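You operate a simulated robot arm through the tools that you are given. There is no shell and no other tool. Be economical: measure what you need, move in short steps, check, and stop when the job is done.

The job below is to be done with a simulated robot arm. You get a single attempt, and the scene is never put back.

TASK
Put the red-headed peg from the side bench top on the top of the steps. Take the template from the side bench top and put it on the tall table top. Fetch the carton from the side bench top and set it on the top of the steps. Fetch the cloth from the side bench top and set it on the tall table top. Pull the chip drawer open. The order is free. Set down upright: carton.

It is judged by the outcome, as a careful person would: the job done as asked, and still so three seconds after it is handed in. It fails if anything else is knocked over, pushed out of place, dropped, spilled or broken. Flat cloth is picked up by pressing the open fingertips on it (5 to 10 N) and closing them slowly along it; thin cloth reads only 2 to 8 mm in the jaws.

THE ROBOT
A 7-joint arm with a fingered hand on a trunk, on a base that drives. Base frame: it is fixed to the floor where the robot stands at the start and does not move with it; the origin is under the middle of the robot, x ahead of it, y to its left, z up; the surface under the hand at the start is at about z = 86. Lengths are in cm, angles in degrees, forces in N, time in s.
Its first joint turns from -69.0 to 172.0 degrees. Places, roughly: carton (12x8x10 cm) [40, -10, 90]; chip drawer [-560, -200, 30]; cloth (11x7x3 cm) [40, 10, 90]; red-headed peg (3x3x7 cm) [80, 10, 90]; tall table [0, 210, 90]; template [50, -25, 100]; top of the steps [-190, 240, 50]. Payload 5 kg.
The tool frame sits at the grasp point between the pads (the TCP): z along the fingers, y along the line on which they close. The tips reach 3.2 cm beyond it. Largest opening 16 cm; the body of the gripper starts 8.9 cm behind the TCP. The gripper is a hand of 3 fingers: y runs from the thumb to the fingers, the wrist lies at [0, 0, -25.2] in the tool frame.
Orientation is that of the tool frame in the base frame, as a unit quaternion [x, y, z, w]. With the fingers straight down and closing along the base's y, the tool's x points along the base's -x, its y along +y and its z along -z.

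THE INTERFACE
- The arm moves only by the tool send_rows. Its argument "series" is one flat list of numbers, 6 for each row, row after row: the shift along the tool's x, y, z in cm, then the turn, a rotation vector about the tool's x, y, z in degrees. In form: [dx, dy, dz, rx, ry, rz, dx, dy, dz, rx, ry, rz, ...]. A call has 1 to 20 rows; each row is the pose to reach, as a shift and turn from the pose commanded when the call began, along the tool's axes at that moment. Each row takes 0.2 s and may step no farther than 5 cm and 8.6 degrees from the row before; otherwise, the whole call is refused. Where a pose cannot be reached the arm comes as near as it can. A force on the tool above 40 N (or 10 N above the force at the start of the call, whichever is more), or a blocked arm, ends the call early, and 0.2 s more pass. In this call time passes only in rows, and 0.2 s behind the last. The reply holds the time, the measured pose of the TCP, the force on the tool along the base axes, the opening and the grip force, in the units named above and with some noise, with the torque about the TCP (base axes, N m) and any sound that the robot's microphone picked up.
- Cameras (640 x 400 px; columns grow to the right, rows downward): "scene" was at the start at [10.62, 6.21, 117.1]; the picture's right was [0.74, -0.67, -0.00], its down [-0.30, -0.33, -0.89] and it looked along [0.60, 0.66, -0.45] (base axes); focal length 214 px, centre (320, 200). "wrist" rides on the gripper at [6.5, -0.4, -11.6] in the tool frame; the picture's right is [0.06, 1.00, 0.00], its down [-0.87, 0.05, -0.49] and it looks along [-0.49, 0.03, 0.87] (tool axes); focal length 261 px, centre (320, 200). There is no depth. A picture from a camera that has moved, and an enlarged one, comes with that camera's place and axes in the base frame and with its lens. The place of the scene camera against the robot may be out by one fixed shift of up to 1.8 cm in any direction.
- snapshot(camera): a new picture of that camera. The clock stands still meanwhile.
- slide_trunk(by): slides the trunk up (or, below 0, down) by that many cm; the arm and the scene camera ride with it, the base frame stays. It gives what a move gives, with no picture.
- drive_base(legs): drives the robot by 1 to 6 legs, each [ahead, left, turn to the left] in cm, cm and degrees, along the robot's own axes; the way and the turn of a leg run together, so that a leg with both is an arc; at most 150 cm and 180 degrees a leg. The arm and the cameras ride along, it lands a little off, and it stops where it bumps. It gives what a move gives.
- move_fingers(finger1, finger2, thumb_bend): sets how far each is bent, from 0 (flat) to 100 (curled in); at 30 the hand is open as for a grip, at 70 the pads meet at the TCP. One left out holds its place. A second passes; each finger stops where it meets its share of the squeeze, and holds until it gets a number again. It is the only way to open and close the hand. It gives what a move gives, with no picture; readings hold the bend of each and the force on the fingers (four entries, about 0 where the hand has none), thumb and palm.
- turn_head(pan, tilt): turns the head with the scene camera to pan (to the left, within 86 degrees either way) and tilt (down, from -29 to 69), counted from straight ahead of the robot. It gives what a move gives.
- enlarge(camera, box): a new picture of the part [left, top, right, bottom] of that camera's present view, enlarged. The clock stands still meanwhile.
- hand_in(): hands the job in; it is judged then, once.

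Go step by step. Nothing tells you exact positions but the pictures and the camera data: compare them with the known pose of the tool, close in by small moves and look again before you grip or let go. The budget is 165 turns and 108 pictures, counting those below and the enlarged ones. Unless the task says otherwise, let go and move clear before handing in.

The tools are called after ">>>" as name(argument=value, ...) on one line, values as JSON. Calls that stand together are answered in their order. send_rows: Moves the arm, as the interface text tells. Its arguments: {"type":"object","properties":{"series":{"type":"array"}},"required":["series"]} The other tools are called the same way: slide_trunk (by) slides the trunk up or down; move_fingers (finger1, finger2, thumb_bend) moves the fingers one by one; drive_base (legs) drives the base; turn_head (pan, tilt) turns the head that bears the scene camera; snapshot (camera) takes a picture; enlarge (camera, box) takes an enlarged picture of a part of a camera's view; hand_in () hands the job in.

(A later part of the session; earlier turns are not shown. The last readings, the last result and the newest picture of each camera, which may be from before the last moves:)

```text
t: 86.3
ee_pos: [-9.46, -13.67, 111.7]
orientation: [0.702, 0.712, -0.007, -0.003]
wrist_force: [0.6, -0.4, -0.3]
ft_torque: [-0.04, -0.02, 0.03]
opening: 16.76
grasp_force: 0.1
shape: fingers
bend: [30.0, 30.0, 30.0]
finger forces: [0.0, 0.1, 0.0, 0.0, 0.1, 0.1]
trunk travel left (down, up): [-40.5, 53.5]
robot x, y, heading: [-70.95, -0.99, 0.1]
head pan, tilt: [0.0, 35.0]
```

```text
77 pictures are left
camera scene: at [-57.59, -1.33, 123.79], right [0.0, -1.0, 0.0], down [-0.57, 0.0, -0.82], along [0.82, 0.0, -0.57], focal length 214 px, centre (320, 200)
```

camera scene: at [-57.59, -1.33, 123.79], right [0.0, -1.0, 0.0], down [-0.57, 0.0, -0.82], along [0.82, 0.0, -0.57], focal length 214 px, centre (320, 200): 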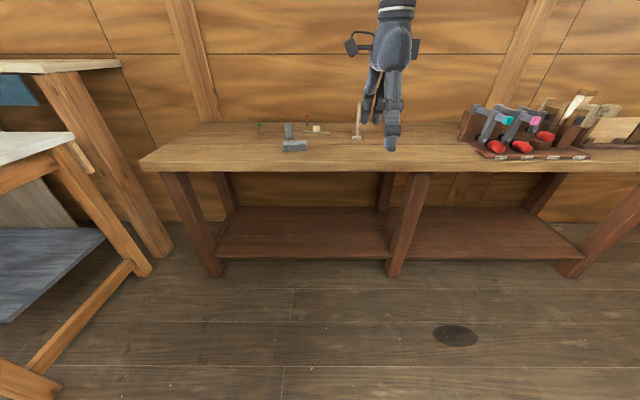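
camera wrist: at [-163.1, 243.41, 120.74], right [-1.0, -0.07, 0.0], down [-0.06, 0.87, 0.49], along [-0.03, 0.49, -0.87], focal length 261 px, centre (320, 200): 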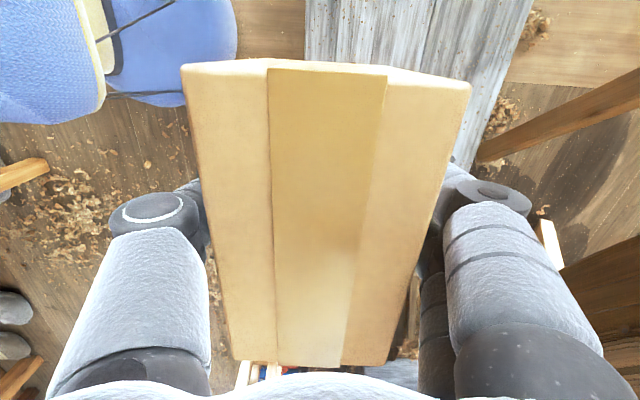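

Nothing moved on the bench. I drive in with the hand at safe height, shifted to the left toward the peg.

>>> drive_base(legs=[[68, 12, 0]])

>>> turn_head(pan=0, tilt=38)

>>> snapshot(camera="scene")

>>> snapshot(camera="wrist")

```text
t: 90.1
ee_pos: [58.68, -1.42, 111.82]
orientation: [0.702, 0.712, -0.006, -0.003]
wrist_force: [-0.5, -0.7, -0.7]
ft_torque: [-0.02, 0.0, 0.02]
opening: 16.79
grasp_force: 0.1
shape: fingers
bend: [30.0, 30.0, 30.0]
finger forces: [0.1, 0.0, 0.0, 0.0, 0.0, 0.1]
trunk travel left (down, up): [-40.5, 53.5]
robot x, y, heading: [-3.27, 11.33, 0.3]
head pan, tilt: [0.0, 35.0]
```

```text
t: 90.7
ee_pos: [58.68, -1.53, 111.61]
orientation: [0.702, 0.712, -0.007, -0.003]
wrist_force: [-0.5, -0.4, 0.2]
ft_torque: [-0.02, 0.01, 0.01]
opening: 16.77
grasp_force: 0.0
shape: fingers
bend: [30.0, 30.0, 30.0]
finger forces: [0.0, 0.0, 0.0, 0.1, 0.0, 0.1]
trunk travel left (down, up): [-40.5, 53.5]
robot x, y, heading: [-2.78, 11.24, 0.2]
head pan, tilt: [0.0, 38.0]
```

```text
76 pictures are left
camera scene: at [10.25, 10.75, 123.34], right [0.0, -1.0, 0.0], down [-0.62, 0.0, -0.79], along [0.79, 0.0, -0.62], focal length 214 px, centre (320, 200)
```

scene: 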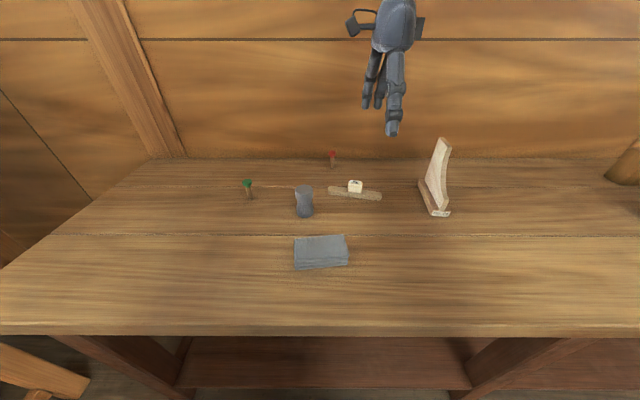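

```text
75 pictures are left
camera wrist: at [58.21, 5.06, 123.41], right [1.0, 0.08, -0.01], down [0.07, -0.87, 0.5], along [0.03, -0.49, -0.87], focal length 261 px, centre (320, 200)
```

wrist: 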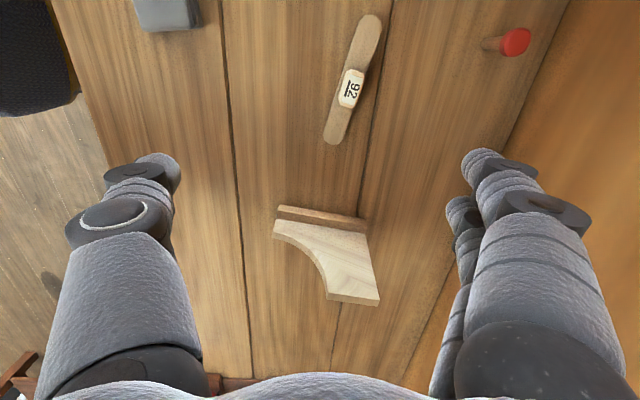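

The red peg stands at about (77.8, 7.4), with the wall at x≈85, so I turn the hand to close along y and move above it.

>>> send_rows(series=[0, 0, 0, 0, 0, -8.1, 0, 0, 0, 0, 0, -16.2, 0, 0, 0, 0, 0, -24.3, 0, 0, 0, 0, 0, -32.4, 0, 0, 0, 0, 0, -40.5, 1.4, 3.2, 0, 0, 0, -48.6, 2.8, 6.4, 0, 0, 0, -56.7, 4.2, 9.6, 0, 0, 0, -64.8, 5.6, 12.8, 0, 0, 0, -72.9, 7.1, 16, 0, 0, 0, -81, 8.6, 19.2, 0, 0, 0, -89])

>>> move_fingers(finger1=45, finger2=45, thumb_bend=45)

>>> snapshot(camera="wrist")

```text
t: 93.1
ee_pos: [77.82, 7.38, 111.47]
orientation: [0.001, 1.0, -0.002, -0.007]
wrist_force: [0.1, 0.9, 0.1]
ft_torque: [-0.02, 0.04, 0.02]
opening: 16.8
grasp_force: 0.1
shape: fingers
bend: [30.0, 30.0, 30.0]
finger forces: [0.0, 0.0, 0.1, 0.1, 0.0, 0.0]
trunk travel left (down, up): [-40.5, 53.5]
robot x, y, heading: [-2.79, 11.58, 0.2]
head pan, tilt: [0.0, 38.0]
```

```text
t: 94.1
ee_pos: [77.94, 7.27, 111.55]
orientation: [0.001, 1.0, -0.003, -0.007]
wrist_force: [-0.1, 0.1, 0.2]
ft_torque: [0.0, 0.0, 0.01]
opening: 10.85
grasp_force: 0.1
shape: fingers
bend: [45.0, 45.0, 45.0]
finger forces: [0.0, 0.0, 0.0, 0.1, 0.0, 0.0]
trunk travel left (down, up): [-40.5, 53.5]
robot x, y, heading: [-2.62, 11.21, 0.3]
head pan, tilt: [0.0, 38.0]
```

```text
74 pictures are left
camera wrist: at [71.34, 6.97, 123.3], right [-0.06, 1.0, 0.0], down [0.88, 0.05, 0.48], along [0.48, 0.02, -0.88], focal length 261 px, centre (320, 200)
```

wrist: 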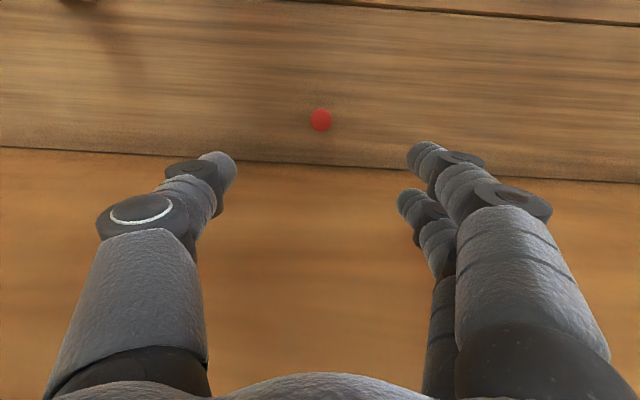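

The peg head is centred under the tool at (77.6, 7.1). I descend partway.

>>> send_rows(series=[0.2, -0.1, 4, 0, 0, 0, 0.2, -0.1, 8, 0, 0, 0, 0.2, -0.1, 12, 0, 0, 0])

>>> snapshot(camera="wrist")

```text
t: 94.9
ee_pos: [77.42, 7.32, 99.5]
orientation: [0.002, 1.0, -0.003, -0.007]
wrist_force: [0.1, 0.7, 0.0]
ft_torque: [0.02, 0.0, 0.0]
opening: 10.82
grasp_force: 0.0
shape: fingers
bend: [45.0, 45.0, 45.0]
finger forces: [0.1, 0.0, 0.0, 0.0, 0.1, 0.0]
trunk travel left (down, up): [-40.5, 53.5]
robot x, y, heading: [-2.67, 11.05, -0.1]
head pan, tilt: [0.0, 38.0]
```

```text
73 pictures are left
camera wrist: at [70.94, 6.95, 111.22], right [-0.06, 1.0, 0.0], down [0.88, 0.05, 0.48], along [0.48, 0.02, -0.88], focal length 261 px, centre (320, 200)
```

wrist: 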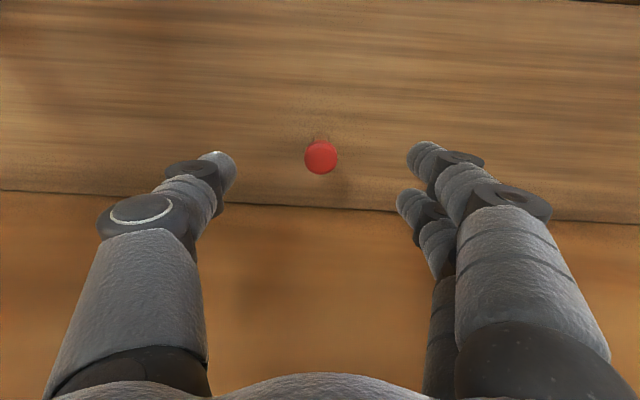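

>>> send_rows(series=[0, 0, 3, 0, 0, 0, 0, 0, 6, 0, 0, 0, 0, 0, 8, 0, 0, 0, 0, 0, 9.2, 0, 0, 0])

>>> snapshot(camera="wrist")

```text
t: 95.9
ee_pos: [77.24, 7.07, 90.18]
orientation: [0.002, 1.0, -0.002, -0.007]
wrist_force: [-0.1, 1.2, 0.2]
ft_torque: [-0.01, -0.05, 0.01]
opening: 10.83
grasp_force: 0.0
shape: fingers
bend: [45.0, 45.0, 45.0]
finger forces: [0.0, 0.0, 0.1, 0.0, 0.1, 0.0]
trunk travel left (down, up): [-40.5, 53.5]
robot x, y, heading: [-3.11, 11.47, 0.3]
head pan, tilt: [0.0, 38.0]
```

```text
72 pictures are left
camera wrist: at [70.78, 6.79, 101.99], right [-0.06, 1.0, 0.0], down [0.88, 0.05, 0.48], along [0.48, 0.02, -0.88], focal length 261 px, centre (320, 200)
```

wrist: 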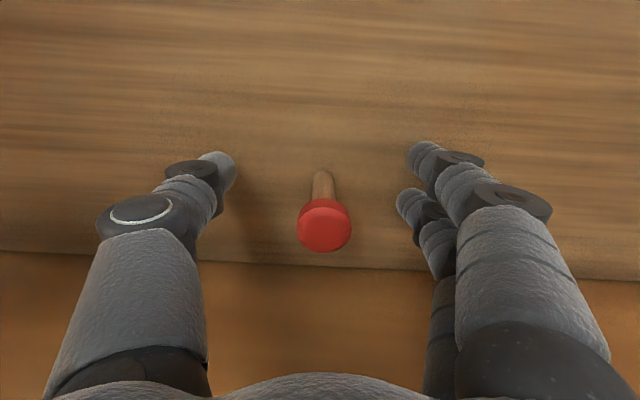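

The peg sits between the fingers. I close on the stem.

>>> move_fingers(finger1=72, finger2=72, thumb_bend=72)

>>> snapshot(camera="wrist")

```text
t: 96.9
ee_pos: [77.22, 7.2, 90.21]
orientation: [0.002, 1.0, -0.002, -0.008]
wrist_force: [0.0, -0.4, 0.0]
ft_torque: [0.0, 0.0, 0.0]
opening: 1.0
grasp_force: 5.6
shape: fingers
bend: [72.0, 70.0, 69.0]
finger forces: [0.1, 5.7, 0.0, 0.0, 5.7, 0.1]
trunk travel left (down, up): [-40.5, 53.5]
robot x, y, heading: [-3.03, 11.11, -0.1]
head pan, tilt: [0.0, 38.0]
```

```text
71 pictures are left
camera wrist: at [70.77, 6.79, 102.0], right [-0.06, 1.0, 0.0], down [0.88, 0.05, 0.48], along [0.48, 0.02, -0.88], focal length 261 px, centre (320, 200)
```

wrist: 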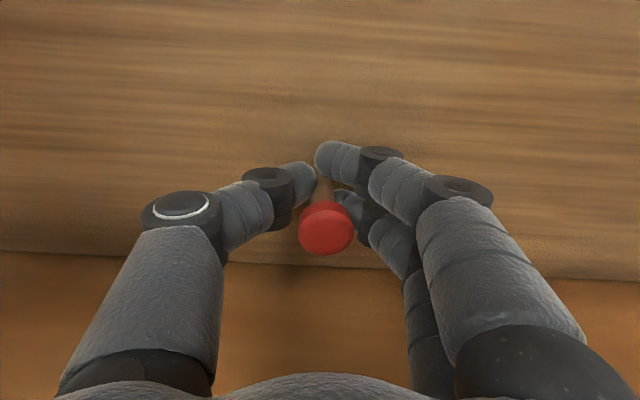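

It's held between thumb and finger 2 at 5.6 N; I tighten a bit and lift slightly.

>>> move_fingers(finger1=80, finger2=80, thumb_bend=80)

>>> send_rows(series=[0, 0, -2, 0, 0, 0, 0, 0, -5, 0, 0, 0])

>>> snapshot(camera="wrist")

```text
t: 97.9
ee_pos: [77.2, 7.16, 90.32]
orientation: [0.002, 1.0, -0.003, -0.007]
wrist_force: [-0.1, 0.8, -0.6]
ft_torque: [0.01, -0.02, 0.0]
opening: 0.44
grasp_force: 19.1
shape: fingers
bend: [78.0, 72.0, 72.0]
finger forces: [0.1, 15.7, 0.1, 0.1, 22.7, 0.0]
trunk travel left (down, up): [-40.5, 53.5]
robot x, y, heading: [-3.12, 11.74, 0.1]
head pan, tilt: [0.0, 38.0]
```

```text
t: 98.5
ee_pos: [77.28, 7.15, 95.22]
orientation: [0.002, 1.0, -0.003, -0.006]
wrist_force: [0.0, 0.9, -0.2]
ft_torque: [0.0, -0.03, 0.02]
opening: 0.45
grasp_force: 18.9
shape: fingers
bend: [78.0, 72.0, 72.0]
finger forces: [0.0, 15.7, 0.0, 0.0, 22.8, 0.0]
trunk travel left (down, up): [-40.5, 53.5]
robot x, y, heading: [-2.64, 11.07, 0.2]
head pan, tilt: [0.0, 38.0]
```

```text
70 pictures are left
camera wrist: at [70.79, 6.85, 107.05], right [-0.06, 1.0, 0.0], down [0.88, 0.05, 0.48], along [0.48, 0.02, -0.88], focal length 261 px, centre (320, 200)
```

wrist: 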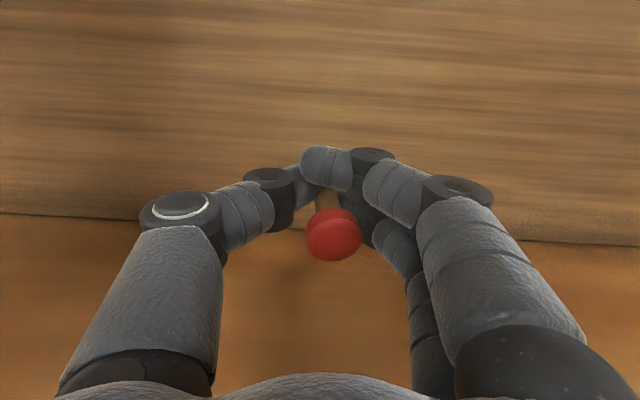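

The peg is lifted. I raise it further and pull it in toward the robot.

>>> send_rows(series=[0, 0, -4, 0, 0, 0, 0, 0, -8, 0, 0, 0, 0, 0, -12, 0, 0, 0, 0, 0, -16, 0, 0, 0, 0, 0, -19, 0, 0, 0, 4, 0, -20, 0, 0, 0, 8, 0, -20, 0, 0, 0, 12, 0, -20, 0, 0, 0, 16, 0, -20, 0, 0, 0])

>>> snapshot(camera="wrist")

```text
t: 100.5
ee_pos: [61.43, 7.32, 115.62]
orientation: [0.002, 1.0, -0.002, -0.006]
wrist_force: [0.3, -0.1, -0.2]
ft_torque: [0.01, -0.02, 0.02]
opening: 0.48
grasp_force: 19.7
shape: fingers
bend: [78.0, 72.0, 72.0]
finger forces: [0.1, 15.6, 0.0, 0.0, 22.8, 0.1]
trunk travel left (down, up): [-40.5, 53.5]
robot x, y, heading: [-2.78, 10.85, 0.1]
head pan, tilt: [0.0, 38.0]
```

```text
69 pictures are left
camera wrist: at [54.98, 6.95, 127.26], right [-0.06, 1.0, 0.0], down [0.88, 0.05, 0.48], along [0.48, 0.02, -0.88], focal length 261 px, centre (320, 200)
```

wrist: 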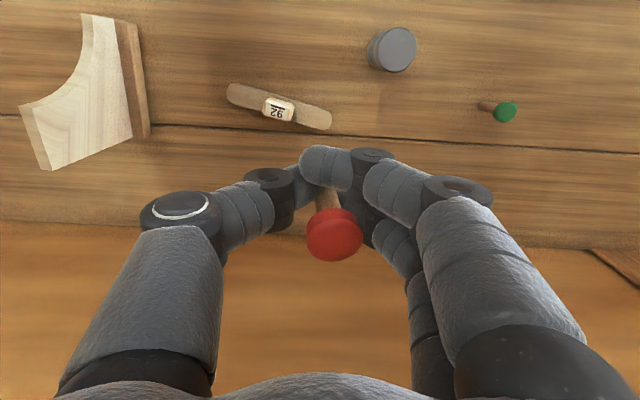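

Peg secure. I drive to the steps with the hand held high, aiming for robot (-103, 224) facing the steps.

>>> drive_base(legs=[[-100, 0, 0], [0, 0, 90], [120, 0, 0], [93.5, 0, 0], [0, 0, 90]])

>>> turn_head(pan=0, tilt=30)

>>> snapshot(camera="scene")

```text
t: 123.5
ee_pos: [-170.05, 225.88, 115.42]
orientation: [1.0, 0.012, 0.007, -0.003]
wrist_force: [0.0, 0.8, 0.1]
ft_torque: [0.01, 0.0, -0.02]
opening: 0.4
grasp_force: 17.6
shape: fingers
bend: [78.0, 72.0, 73.0]
finger forces: [0.0, 14.5, 0.1, 0.1, 22.2, 0.0]
trunk travel left (down, up): [-40.5, 53.5]
robot x, y, heading: [-105.48, 223.76, -178.3]
head pan, tilt: [0.0, 38.0]
```

```text
t: 124.2
ee_pos: [-170.09, 225.93, 115.57]
orientation: [1.0, 0.012, 0.006, -0.003]
wrist_force: [0.2, 0.5, 0.6]
ft_torque: [0.02, -0.01, 0.01]
opening: 0.44
grasp_force: 18.7
shape: fingers
bend: [78.0, 72.0, 73.0]
finger forces: [0.0, 14.6, 0.0, 0.1, 22.1, 0.1]
trunk travel left (down, up): [-40.5, 53.5]
robot x, y, heading: [-105.78, 223.87, -178.5]
head pan, tilt: [0.0, 30.0]
```

```text
68 pictures are left
camera scene: at [-120.21, 222.69, 124.57], right [-0.03, 1.0, 0.0], down [0.5, 0.01, -0.87], along [-0.87, -0.02, -0.5], focal length 214 px, centre (320, 200)
```

scene: 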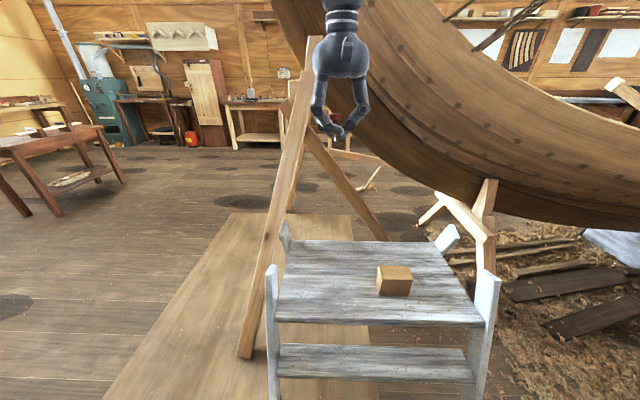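

The carton still stands well. I slide the trunk down and look at the peg closely.

>>> slide_trunk(by=-40)

>>> enlarge(camera="scene", box=[260, 60, 420, 240])

```text
t: 128.0
ee_pos: [-170.0, 226.06, 75.51]
orientation: [1.0, 0.011, 0.006, -0.003]
wrist_force: [0.1, 0.2, -0.4]
ft_torque: [0.01, 0.01, -0.01]
opening: 0.41
grasp_force: 18.6
shape: fingers
bend: [78.0, 72.0, 73.0]
finger forces: [0.1, 14.6, 0.0, 0.0, 22.2, 0.0]
trunk travel left (down, up): [-0.5, 93.5]
robot x, y, heading: [-105.47, 223.88, -178.4]
head pan, tilt: [0.0, 30.0]
```

```text
2.22 times, centred on (340, 150) of scene
camera zoom: at [-120.2, 222.68, 84.58], right [-0.03, 1.0, 0.0], down [0.5, 0.01, -0.87], along [-0.87, -0.02, -0.5], focal length 477 px, centre (276, 311)
```

zoom: 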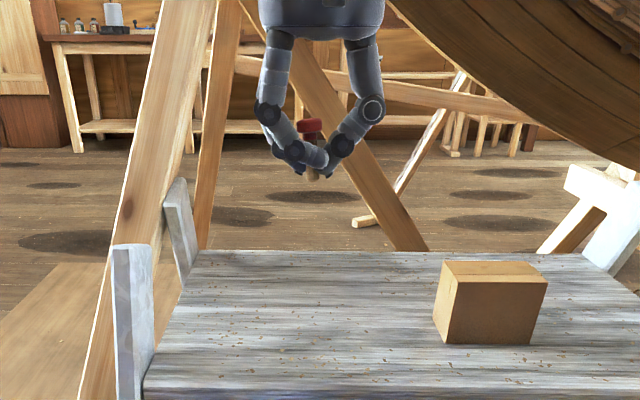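

The peg hangs almost upright. I move it above the plank and lower partway.

>>> send_rows(series=[-4, -0.7, 2, 0, 0, 0, -8, -1.4, 5, 0, 0, 0, -11, -2, 9, 0, 0, 0, -11, -2, 13, 0, 0, 0, -11, -2, 17, 0, 0, 0, -11, -2, 20, 0, 0, 0])

>>> enlarge(camera="scene", box=[270, 120, 430, 240])

```text
refused: row 2 steps farther than a row can; nothing moved
```

```text
3.33 times, centred on (350, 180) of scene
camera zoom: at [-120.2, 222.68, 84.58], right [-0.03, 1.0, 0.0], down [0.5, 0.01, -0.87], along [-0.87, -0.02, -0.5], focal length 715 px, centre (220, 267)
```

zoom: 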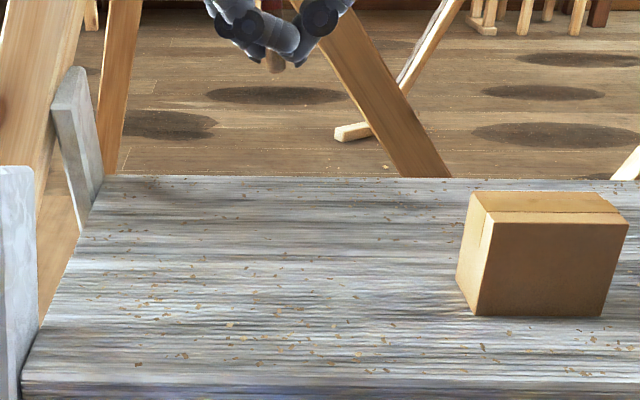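

>>> send_rows(series=[-3.5, -0.7, 2, 0, 0, 0, -7, -1.4, 4, 0, 0, 0, -10, -2, 7, 0, 0, 0, -11, -2, 11, 0, 0, 0, -11, -2, 15, 0, 0, 0, -11, -2, 19, 0, 0, 0, -11, -2, 22, 0, 0, 0])

>>> enlarge(camera="scene", box=[270, 120, 430, 240])

```text
t: 129.6
ee_pos: [-180.85, 227.72, 53.41]
orientation: [1.0, 0.011, 0.006, -0.002]
wrist_force: [0.3, 0.0, 1.1]
ft_torque: [0.02, -0.01, -0.01]
opening: 0.4
grasp_force: 18.7
shape: fingers
bend: [78.0, 72.0, 73.0]
finger forces: [0.0, 14.6, 0.0, 0.1, 22.3, 0.0]
trunk travel left (down, up): [-0.5, 93.5]
robot x, y, heading: [-105.61, 223.64, -178.3]
head pan, tilt: [0.0, 30.0]
```

```text
3.33 times, centred on (350, 180) of scene
camera zoom: at [-120.19, 222.68, 84.58], right [-0.03, 1.0, 0.0], down [0.5, 0.01, -0.87], along [-0.87, -0.02, -0.5], focal length 715 px, centre (220, 267)
```

zoom: 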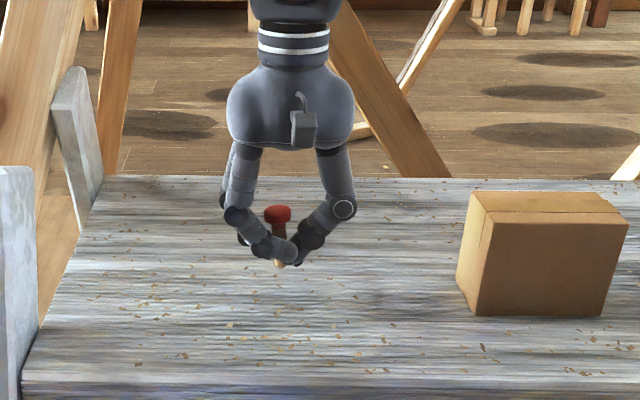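

Near the plank. I lower in small steps to touch.

>>> send_rows(series=[0, 0, 0.6, 0, 0, 0, 0, 0, 1.2, 0, 0, 0, 0, 0, 1.8, 0, 0, 0])

```text
t: 130.4
ee_pos: [-180.76, 227.75, 51.51]
orientation: [1.0, 0.011, 0.006, -0.002]
wrist_force: [-0.2, -0.3, 0.3]
ft_torque: [0.0, 0.01, -0.02]
opening: 0.4
grasp_force: 18.2
shape: fingers
bend: [78.0, 72.0, 73.0]
finger forces: [0.1, 14.6, 0.0, 0.0, 22.3, 0.0]
trunk travel left (down, up): [-0.5, 93.5]
robot x, y, heading: [-105.25, 223.57, -178.6]
head pan, tilt: [0.0, 30.0]
```

>>> send_rows(series=[0, 0, 0.2, 0, 0, 0, 0, 0, 0.4, 0, 0, 0])

>>> enlarge(camera="scene", box=[310, 160, 370, 210])

```text
t: 131.0
ee_pos: [-180.82, 227.79, 51.21]
orientation: [1.0, 0.012, 0.007, -0.002]
wrist_force: [-0.2, 1.2, 0.4]
ft_torque: [-0.02, -0.02, -0.01]
opening: 0.42
grasp_force: 18.3
shape: fingers
bend: [78.0, 72.0, 73.0]
finger forces: [0.1, 14.6, 0.1, 0.0, 22.2, 0.0]
trunk travel left (down, up): [-0.5, 93.5]
robot x, y, heading: [-105.34, 223.84, -178.4]
head pan, tilt: [0.0, 30.0]
```

```text
8.00 times, centred on (340, 185) of scene
camera zoom: at [-120.21, 222.68, 84.57], right [-0.03, 1.0, 0.0], down [0.5, 0.01, -0.87], along [-0.87, -0.02, -0.5], focal length 1716 px, centre (160, 320)
```

zoom: 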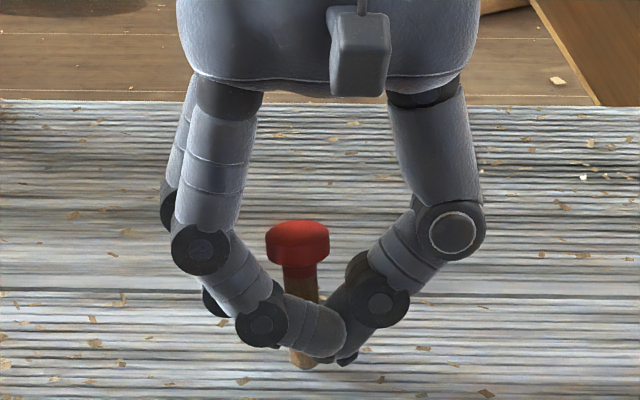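

>>> send_rows(series=[0, 0, 0.2, 0, 0, 0, 0, 0, 0.4, 0, 0, 0])

```text
t: 131.6
ee_pos: [-180.76, 227.85, 50.79]
orientation: [1.0, 0.011, 0.006, -0.003]
wrist_force: [-0.6, 0.4, 3.8]
ft_torque: [0.01, 0.05, -0.04]
opening: 0.38
grasp_force: 19.8
shape: fingers
bend: [78.0, 72.0, 73.0]
finger forces: [0.0, 15.6, 0.1, 0.0, 24.0, 0.1]
trunk travel left (down, up): [-0.5, 93.5]
robot x, y, heading: [-105.64, 223.9, -178.6]
head pan, tilt: [0.0, 30.0]
```

Touching (4 N). I open gently.

>>> move_fingers(finger1=66, finger2=66, thumb_bend=66)

>>> move_fingers(finger1=45, finger2=45, thumb_bend=45)

>>> enlarge(camera="scene", box=[290, 130, 410, 230])

```text
t: 132.6
ee_pos: [-180.73, 227.93, 50.77]
orientation: [1.0, 0.011, 0.007, -0.003]
wrist_force: [-1.1, 0.3, -0.5]
ft_torque: [-0.03, 0.04, 0.02]
opening: 2.47
grasp_force: 0.0
shape: fingers
bend: [66.0, 66.0, 66.0]
finger forces: [0.0, 0.1, 0.0, 0.0, 0.1, 0.0]
trunk travel left (down, up): [-0.5, 93.5]
robot x, y, heading: [-105.45, 223.33, -178.3]
head pan, tilt: [0.0, 30.0]
```

```text
t: 133.6
ee_pos: [-180.7, 227.98, 50.94]
orientation: [1.0, 0.011, 0.006, -0.002]
wrist_force: [-4.9, 4.2, 28.3]
ft_torque: [-1.44, 0.79, -0.43]
opening: 10.72
grasp_force: 15.2
shape: fingers
bend: [45.0, 52.0, 45.0]
finger forces: [0.1, 30.2, 0.0, 0.0, 0.0, 0.0]
trunk travel left (down, up): [-0.5, 93.5]
robot x, y, heading: [-105.78, 223.72, -178.2]
head pan, tilt: [0.0, 30.0]
```

```text
4.00 times, centred on (350, 180) of scene
camera zoom: at [-120.09, 222.7, 84.62], right [-0.03, 1.0, 0.0], down [0.5, 0.01, -0.87], along [-0.87, -0.02, -0.5], focal length 858 px, centre (200, 280)
```

zoom: 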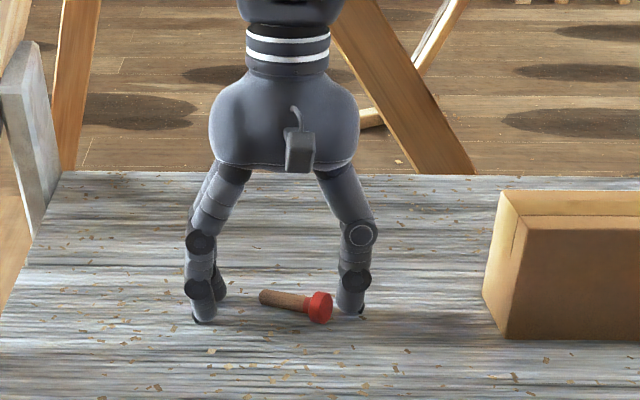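

The peg tipped onto its side on the plank, which is allowed (only the carton must be upright); a finger is pressing the plank. I lift straight up and check it rests still.

>>> send_rows(series=[0, 0, -1, 0, 0, 0, 0, 0, -3, 0, 0, 0, 0, 0, -7, 0, 0, 0, 0, 0, -11, 0, 0, 0, 0, 0, -15, 0, 0, 0, 0, 0, -19, 0, 0, 0, 4, 0, -21, 0, 0, 0, 8, 0, -22, 0, 0, 0, 12, 0, -22, 0, 0, 0])

>>> snapshot(camera="scene")

```text
t: 135.6
ee_pos: [-168.96, 227.93, 72.92]
orientation: [1.0, 0.012, 0.008, -0.002]
wrist_force: [-0.3, -0.2, 0.4]
ft_torque: [0.02, -0.05, 0.03]
opening: 10.74
grasp_force: 0.1
shape: fingers
bend: [45.0, 45.0, 45.0]
finger forces: [0.1, 0.0, 0.0, 0.0, 0.0, 0.0]
trunk travel left (down, up): [-0.5, 93.5]
robot x, y, heading: [-105.59, 223.78, -178.3]
head pan, tilt: [0.0, 30.0]
```

```text
62 pictures are left
camera scene: at [-120.22, 222.66, 84.57], right [-0.03, 1.0, 0.0], down [0.5, 0.01, -0.87], along [-0.87, -0.02, -0.5], focal length 214 px, centre (320, 200)
```

scene: 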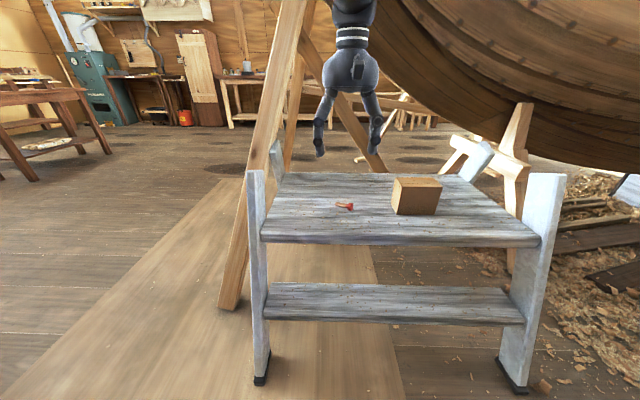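

Peg and carton rest on the top of the steps. I raise the trunk before driving back.

>>> slide_trunk(by=40)

>>> move_fingers(finger1=40, finger2=40, thumb_bend=40)

```text
t: 139.5
ee_pos: [-168.96, 227.94, 112.97]
orientation: [1.0, 0.011, 0.006, -0.003]
wrist_force: [-1.0, -0.2, -0.5]
ft_torque: [0.04, 0.05, -0.03]
opening: 10.75
grasp_force: 0.0
shape: fingers
bend: [45.0, 45.0, 45.0]
finger forces: [0.0, 0.1, 0.0, 0.0, 0.0, 0.0]
trunk travel left (down, up): [-40.5, 53.5]
robot x, y, heading: [-105.42, 223.48, -178.2]
head pan, tilt: [0.0, 30.0]
```

```text
t: 140.5
ee_pos: [-169.15, 227.9, 112.98]
orientation: [1.0, 0.011, 0.006, -0.003]
wrist_force: [-0.5, -0.8, -0.2]
ft_torque: [0.02, 0.02, 0.0]
opening: 12.76
grasp_force: 0.0
shape: fingers
bend: [40.0, 40.0, 40.0]
finger forces: [0.1, 0.0, 0.1, 0.0, 0.0, 0.0]
trunk travel left (down, up): [-40.5, 53.5]
robot x, y, heading: [-105.58, 223.56, -178.5]
head pan, tilt: [0.0, 30.0]
```

>>> drive_base(legs=[[0, 0, -91.6], [-120, 0, 0], [-112, 0, 0], [0, 0, -90], [68, 0, 0]])

>>> turn_head(pan=-10, tilt=35)

>>> snapshot(camera="scene")

>>> snapshot(camera="wrist")

```text
t: 163.1
ee_pos: [27.05, -16.21, 112.98]
orientation: [0.0, 1.0, -0.003, -0.007]
wrist_force: [-0.4, -0.3, 0.4]
ft_torque: [0.01, 0.0, -0.01]
opening: 12.77
grasp_force: 0.0
shape: fingers
bend: [40.0, 40.0, 40.0]
finger forces: [0.0, 0.0, 0.0, 0.0, 0.0, 0.0]
trunk travel left (down, up): [-40.5, 53.5]
robot x, y, heading: [-36.42, -10.69, 0.5]
head pan, tilt: [0.0, 30.0]
```

```text
t: 163.8
ee_pos: [27.08, -16.18, 112.96]
orientation: [-0.002, 1.0, -0.003, -0.007]
wrist_force: [1.2, -0.7, 0.2]
ft_torque: [-0.02, -0.03, -0.03]
opening: 12.74
grasp_force: 0.0
shape: fingers
bend: [40.0, 40.0, 40.0]
finger forces: [0.0, 0.0, 0.0, 0.1, 0.1, 0.0]
trunk travel left (down, up): [-40.5, 53.5]
robot x, y, heading: [-36.52, -10.44, 0.5]
head pan, tilt: [-10.0, 35.0]
```

```text
61 pictures are left
camera scene: at [-23.2, -12.67, 123.8], right [-0.16, -0.99, 0.0], down [-0.57, 0.09, -0.82], along [0.81, -0.13, -0.57], focal length 214 px, centre (320, 200)
```

scene: 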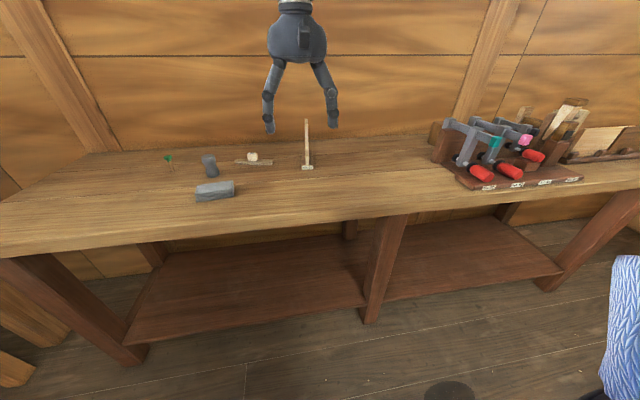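

```text
60 pictures are left
camera wrist: at [20.59, -16.62, 124.7], right [-0.06, 1.0, 0.0], down [0.88, 0.06, 0.48], along [0.48, 0.03, -0.88], focal length 261 px, centre (320, 200)
```

wrist: 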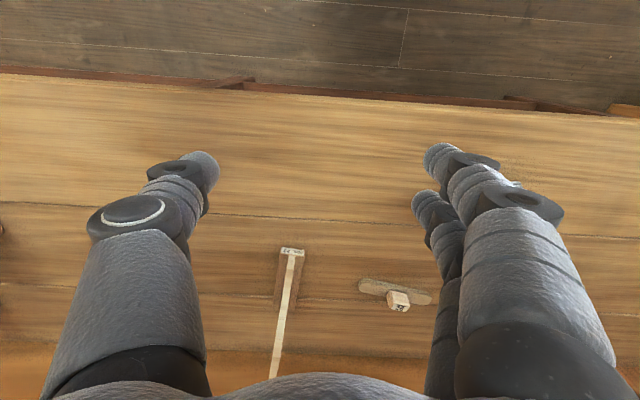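

The template is a thin upright board on a foot, running along x from 52 to 67 at y≈-20, top about z=102. I drive in closer with the hand above it.

>>> drive_base(legs=[[25, 0, 0]])

>>> snapshot(camera="wrist")

```text
t: 165.6
ee_pos: [52.07, -16.05, 112.88]
orientation: [-0.001, 1.0, -0.002, -0.007]
wrist_force: [0.5, 0.3, -0.8]
ft_torque: [0.01, 0.04, -0.01]
opening: 12.75
grasp_force: 0.1
shape: fingers
bend: [40.0, 40.0, 40.0]
finger forces: [0.0, 0.1, 0.1, 0.1, 0.1, 0.0]
trunk travel left (down, up): [-40.5, 53.5]
robot x, y, heading: [-11.4, -10.42, 0.0]
head pan, tilt: [-10.0, 35.0]
```

```text
59 pictures are left
camera wrist: at [45.68, -16.5, 124.63], right [-0.06, 1.0, 0.0], down [0.88, 0.06, 0.48], along [0.48, 0.03, -0.88], focal length 261 px, centre (320, 200)
```

wrist: 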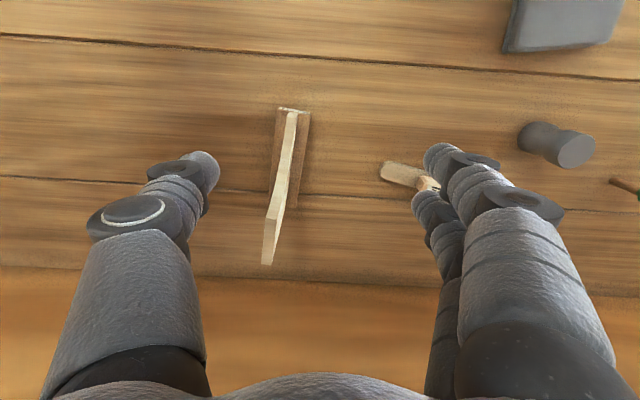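

Board top runs from (59.9, -20.4) to (66.1, -21.3). I align over (63, -20.8), turned 6°.

>>> send_rows(series=[-3.7, -1.6, 0, 0, 0, 2, -7.3, -3.2, 0, 0, 0, 4, -10.9, -4.75, 0, 0, 0, 6, -10.9, -4.75, 4, 0, 0, 6])

>>> snapshot(camera="wrist")

```text
t: 166.6
ee_pos: [63.13, -21.04, 108.61]
orientation: [0.052, 0.999, -0.002, -0.007]
wrist_force: [0.3, -0.2, -0.2]
ft_torque: [0.03, 0.03, 0.02]
opening: 12.78
grasp_force: 0.1
shape: fingers
bend: [40.0, 40.0, 40.0]
finger forces: [0.1, 0.1, 0.0, 0.1, 0.0, 0.0]
trunk travel left (down, up): [-40.5, 53.5]
robot x, y, heading: [-11.01, -10.77, 0.3]
head pan, tilt: [-10.0, 35.0]
```

```text
58 pictures are left
camera wrist: at [56.56, -20.77, 120.4], right [0.04, 1.0, 0.0], down [0.88, -0.03, 0.48], along [0.48, -0.02, -0.88], focal length 261 px, centre (320, 200)
```

wrist: 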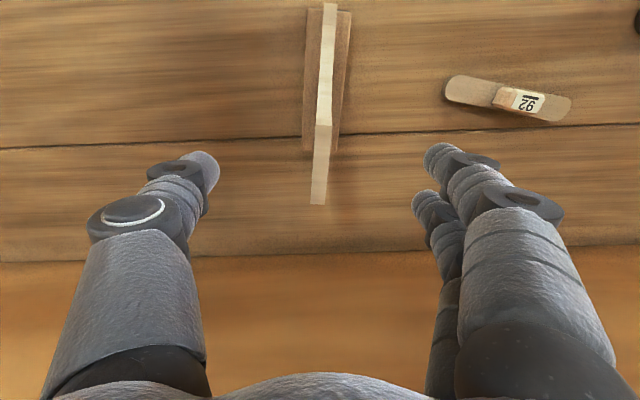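

Centred and parallel. I descend to grip the upper board.

>>> send_rows(series=[0, 0, 3, 0, 0, 0, 0, 0, 6, 0, 0, 0, 0, 0, 8.5, 0, 0, 0, 0, 0, 10.5, 0, 0, 0])

>>> move_fingers(finger1=60, finger2=60, thumb_bend=60)

>>> snapshot(camera="wrist")

```text
t: 167.6
ee_pos: [62.67, -20.95, 98.29]
orientation: [0.052, 0.999, -0.003, -0.006]
wrist_force: [-0.5, 0.2, 0.2]
ft_torque: [0.0, 0.03, -0.01]
opening: 12.76
grasp_force: 0.0
shape: fingers
bend: [40.0, 40.0, 40.0]
finger forces: [0.0, 0.0, 0.1, 0.0, 0.0, 0.1]
trunk travel left (down, up): [-40.5, 53.5]
robot x, y, heading: [-11.59, -10.27, 0.4]
head pan, tilt: [-10.0, 35.0]
```

```text
t: 168.6
ee_pos: [62.54, -20.87, 98.35]
orientation: [0.052, 0.999, -0.004, -0.006]
wrist_force: [-0.2, -0.2, 0.1]
ft_torque: [0.03, 0.02, 0.0]
opening: 4.8
grasp_force: 0.0
shape: fingers
bend: [60.0, 60.0, 60.0]
finger forces: [0.1, 0.0, 0.0, 0.0, 0.0, 0.0]
trunk travel left (down, up): [-40.5, 53.5]
robot x, y, heading: [-11.17, -10.29, 0.5]
head pan, tilt: [-10.0, 35.0]
```

```text
57 pictures are left
camera wrist: at [56.18, -20.63, 110.04], right [0.04, 1.0, -0.01], down [0.88, -0.03, 0.48], along [0.48, -0.02, -0.88], focal length 261 px, centre (320, 200)
```

wrist: 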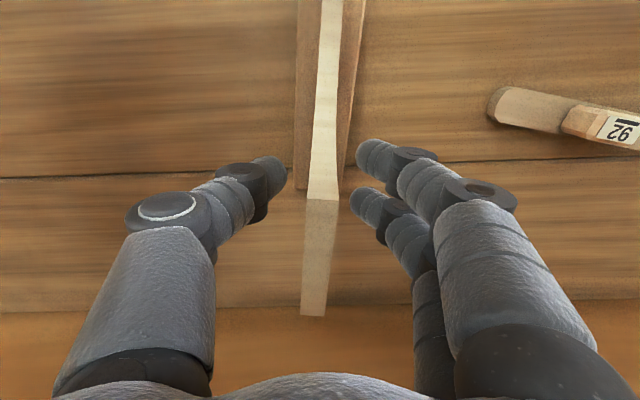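

The board is centred between thumb and fingers. I close on it.

>>> move_fingers(finger1=76, finger2=76, thumb_bend=76)

>>> send_rows(series=[0, 0, -1, 0, 0, 0, 0, 0, -3, 0, 0, 0])

>>> snapshot(camera="wrist")

>>> snapshot(camera="scene")

```text
t: 169.6
ee_pos: [62.59, -20.93, 98.37]
orientation: [0.051, 0.999, -0.002, -0.007]
wrist_force: [-0.3, -0.4, -1.0]
ft_torque: [-0.04, -0.03, -0.01]
opening: 1.75
grasp_force: 18.1
shape: fingers
bend: [72.0, 73.0, 69.0]
finger forces: [9.0, 9.4, 0.1, 0.1, 18.5, 0.1]
trunk travel left (down, up): [-40.5, 53.5]
robot x, y, heading: [-11.39, -10.21, 0.5]
head pan, tilt: [-10.0, 35.0]
```

```text
t: 170.2
ee_pos: [62.65, -20.84, 101.31]
orientation: [0.051, 0.999, -0.003, -0.006]
wrist_force: [-0.1, 0.3, -1.5]
ft_torque: [-0.03, -0.02, 0.02]
opening: 1.75
grasp_force: 18.1
shape: fingers
bend: [72.0, 73.0, 69.0]
finger forces: [9.0, 9.4, 0.0, 0.0, 18.5, 0.1]
trunk travel left (down, up): [-40.5, 53.5]
robot x, y, heading: [-11.27, -10.52, 0.5]
head pan, tilt: [-10.0, 35.0]
```

```text
56 pictures are left
camera wrist: at [56.25, -20.55, 113.1], right [0.04, 1.0, -0.01], down [0.88, -0.03, 0.48], along [0.48, -0.02, -0.88], focal length 261 px, centre (320, 200)
```

wrist: 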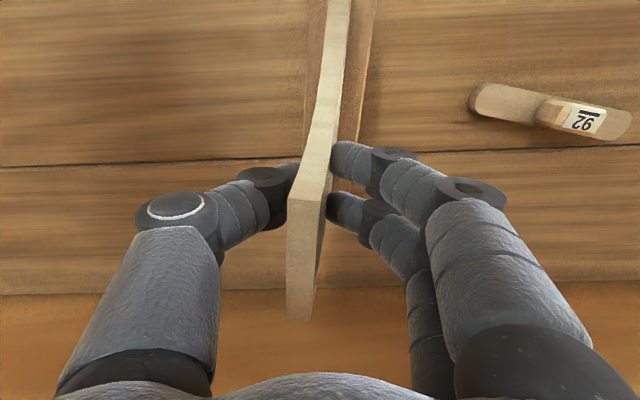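

```text
55 pictures are left
camera scene: at [1.74, -12.46, 123.8], right [-0.17, -0.99, 0.0], down [-0.57, 0.1, -0.82], along [0.81, -0.14, -0.57], focal length 214 px, centre (320, 200)
```

scene: 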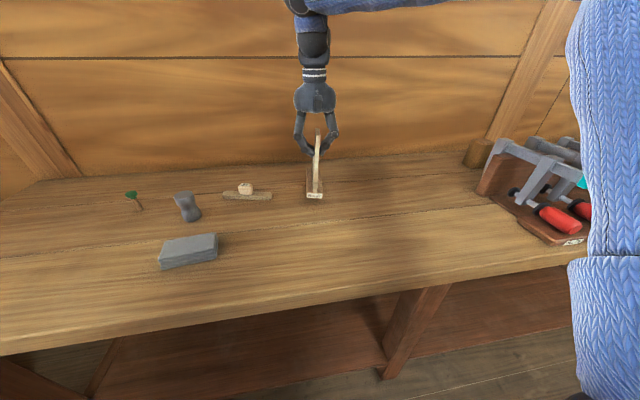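

The template is held at 18 N. I lift it clear and pull it in.

>>> send_rows(series=[0, 0, -4, 0, 0, 0, 0, 0, -8, 0, 0, 0, 0, 0, -12, 0, 0, 0, 0, 0, -16, 0, 0, 0, 4, 0, -19, 0, 0, 0, 8, 0, -20, 0, 0, 0, 12, 0, -20, 0, 0, 0])

>>> snapshot(camera="wrist")

```text
t: 171.8
ee_pos: [50.77, -19.47, 121.45]
orientation: [0.052, 0.999, -0.004, -0.005]
wrist_force: [-0.6, 0.5, -1.0]
ft_torque: [-0.01, -0.06, -0.02]
opening: 1.74
grasp_force: 18.8
shape: fingers
bend: [73.0, 73.0, 69.0]
finger forces: [9.2, 9.3, 0.0, 0.0, 18.5, 0.0]
trunk travel left (down, up): [-40.5, 53.5]
robot x, y, heading: [-11.51, -10.69, 0.4]
head pan, tilt: [-10.0, 35.0]
```

```text
54 pictures are left
camera wrist: at [44.4, -19.2, 133.19], right [0.04, 1.0, -0.01], down [0.88, -0.03, 0.48], along [0.48, -0.02, -0.88], focal length 261 px, centre (320, 200)
```

wrist: 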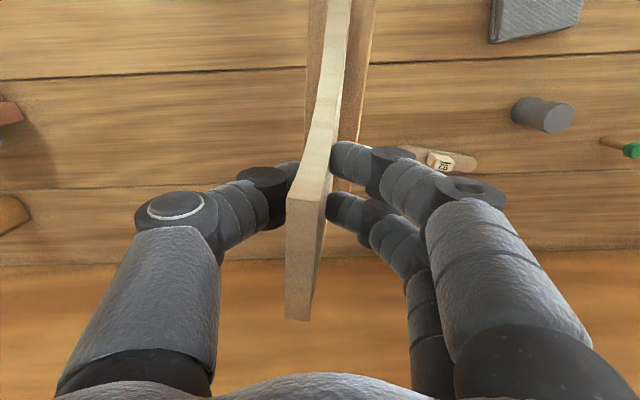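

I back slightly, turn left, and drive up to the tall table's near end.

>>> drive_base(legs=[[-8, 0, 0], [0, 0, 89.6], [55, 0, 0]])

>>> turn_head(pan=0, tilt=30)

>>> snapshot(camera="scene")

```text
t: 179.4
ee_pos: [-10.96, 106.62, 121.36]
orientation: [-0.671, 0.741, -0.008, -0.002]
wrist_force: [0.6, 0.9, -1.0]
ft_torque: [-0.02, -0.03, 0.02]
opening: 1.75
grasp_force: 18.8
shape: fingers
bend: [73.0, 73.0, 69.0]
finger forces: [8.9, 9.3, 0.0, 0.0, 18.5, 0.0]
trunk travel left (down, up): [-40.5, 53.5]
robot x, y, heading: [-19.91, 44.34, 90.9]
head pan, tilt: [-10.0, 35.0]
```

```text
t: 180.2
ee_pos: [-10.95, 106.74, 121.31]
orientation: [-0.671, 0.741, -0.007, -0.002]
wrist_force: [0.0, -0.1, -1.5]
ft_torque: [0.02, 0.0, 0.04]
opening: 1.78
grasp_force: 18.5
shape: fingers
bend: [73.0, 73.0, 69.0]
finger forces: [9.0, 9.3, 0.0, 0.1, 18.4, 0.1]
trunk travel left (down, up): [-40.5, 53.5]
robot x, y, heading: [-19.68, 44.55, 90.7]
head pan, tilt: [0.0, 30.0]
```

```text
53 pictures are left
camera scene: at [-20.48, 57.83, 124.57], right [1.0, 0.01, 0.0], down [0.01, -0.5, -0.87], along [-0.01, 0.87, -0.5], focal length 214 px, centre (320, 200)
```

scene: 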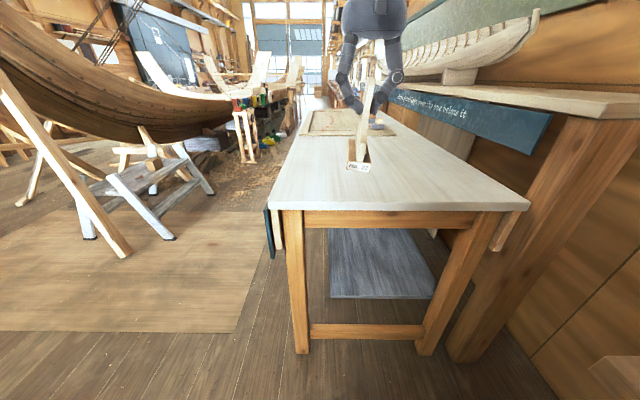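

The table's front edge is at y≈111 with top z≈90-91, and its near end is free. I drive a bit closer and extend the template over it.

>>> drive_base(legs=[[15, 0, 0]])

>>> send_rows(series=[-4, -0.6, 0, 0, 0, 0, -8, -1.2, 0, 0, 0, 0, -12, -1.8, 0, 0, 0, 0, -16, -2.4, 0, 0, 0, 0, -20, -3, 0, 0, 0, 0, -23, -3.6, 3, 0, 0, 0, -24, -3.7, 7, 0, 0, 0, -24, -3.7, 11, 0, 0, 0, -24, -3.7, 14, 0, 0, 0])

>>> snapshot(camera="scene")

```text
t: 181.6
ee_pos: [-11.07, 122.07, 121.34]
orientation: [-0.671, 0.742, -0.007, -0.003]
wrist_force: [0.8, 0.2, -2.1]
ft_torque: [-0.01, -0.02, -0.02]
opening: 1.76
grasp_force: 18.0
shape: fingers
bend: [73.0, 73.0, 69.0]
finger forces: [9.0, 9.4, 0.0, 0.1, 18.6, 0.0]
trunk travel left (down, up): [-40.5, 53.5]
robot x, y, heading: [-19.96, 59.36, 90.4]
head pan, tilt: [0.0, 30.0]
```

```text
t: 183.6
ee_pos: [-4.85, 145.19, 106.95]
orientation: [-0.67, 0.742, -0.008, -0.003]
wrist_force: [0.2, 0.1, -2.0]
ft_torque: [-0.01, -0.02, 0.02]
opening: 1.77
grasp_force: 18.8
shape: fingers
bend: [73.0, 73.0, 69.0]
finger forces: [9.1, 9.4, 0.0, 0.0, 18.6, 0.0]
trunk travel left (down, up): [-40.5, 53.5]
robot x, y, heading: [-19.86, 59.54, 90.3]
head pan, tilt: [0.0, 30.0]
```

```text
52 pictures are left
camera scene: at [-20.58, 73.04, 124.57], right [1.0, 0.01, 0.0], down [0.0, -0.5, -0.87], along [-0.01, 0.87, -0.5], focal length 214 px, centre (320, 200)
```

scene: 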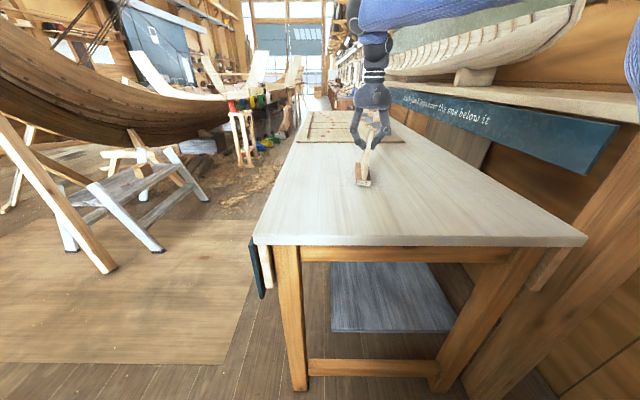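

>>> enlarge(camera="scene", box=[320, 110, 440, 200])

>>> send_rows(series=[0, 0, 1, 0, 0, 0, 0, 0, 2, 0, 0, 0, 0, 0, 2.8, 0, 0, 0])

```text
4.44 times, centred on (380, 155) of scene
camera zoom: at [-20.58, 73.04, 124.57], right [1.0, 0.01, 0.0], down [0.0, -0.5, -0.87], along [-0.01, 0.87, -0.5], focal length 953 px, centre (53, 400)
```

zoom: 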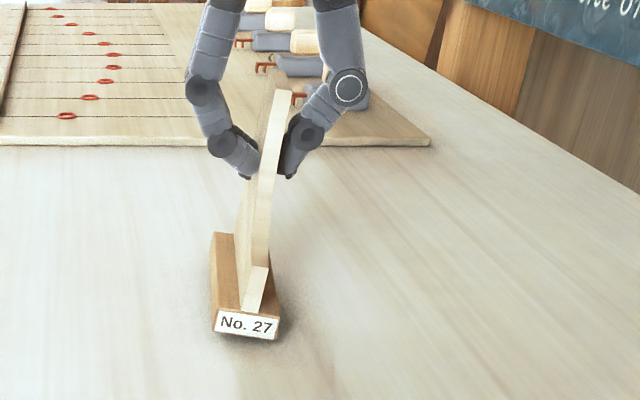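

```text
t: 184.2
ee_pos: [-5.22, 145.01, 105.61]
orientation: [-0.671, 0.741, -0.002, -0.001]
wrist_force: [-3.9, 0.1, 23.1]
ft_torque: [0.0, 0.06, -0.02]
opening: 1.7
grasp_force: 22.8
shape: fingers
bend: [75.0, 75.0, 71.0]
finger forces: [13.4, 12.5, 0.0, 0.1, 19.9, 0.0]
trunk travel left (down, up): [-40.5, 53.5]
robot x, y, heading: [-19.96, 59.49, 90.7]
head pan, tilt: [0.0, 30.0]
stopped in row 3: the force on the tool passed its limit at 46 N (the readings are from after the stop); the commanded pose is now the measured one
```

Touched the table. I look closely at whether the foot lies flat.

>>> enlarge(camera="scene", box=[320, 120, 420, 210])

>>> snapshot(camera="wrist")

```text
4.44 times, centred on (370, 165) of scene
camera zoom: at [-20.68, 72.76, 124.62], right [1.0, 0.01, 0.0], down [0.01, -0.5, -0.87], along [-0.01, 0.87, -0.5], focal length 953 px, centre (98, 356)
```

zoom: 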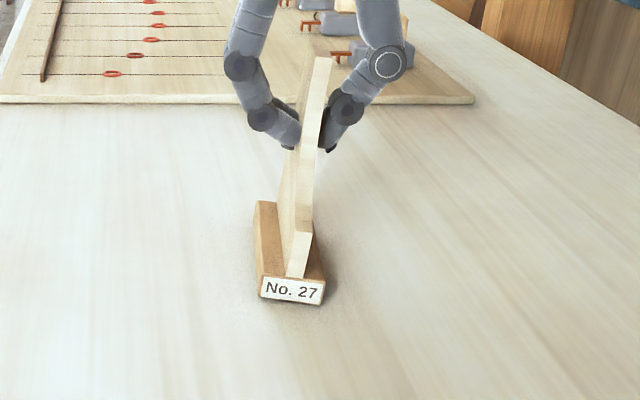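

```text
49 pictures are left
camera wrist: at [-5.57, 138.51, 117.35], right [-1.0, 0.04, 0.0], down [0.03, 0.87, 0.49], along [0.02, 0.49, -0.87], focal length 261 px, centre (320, 200)
```

wrist: 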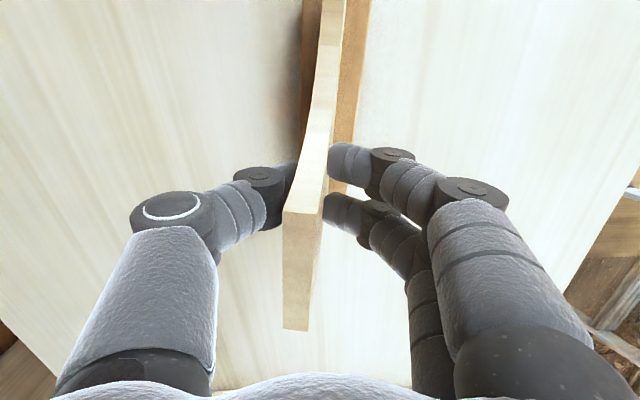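

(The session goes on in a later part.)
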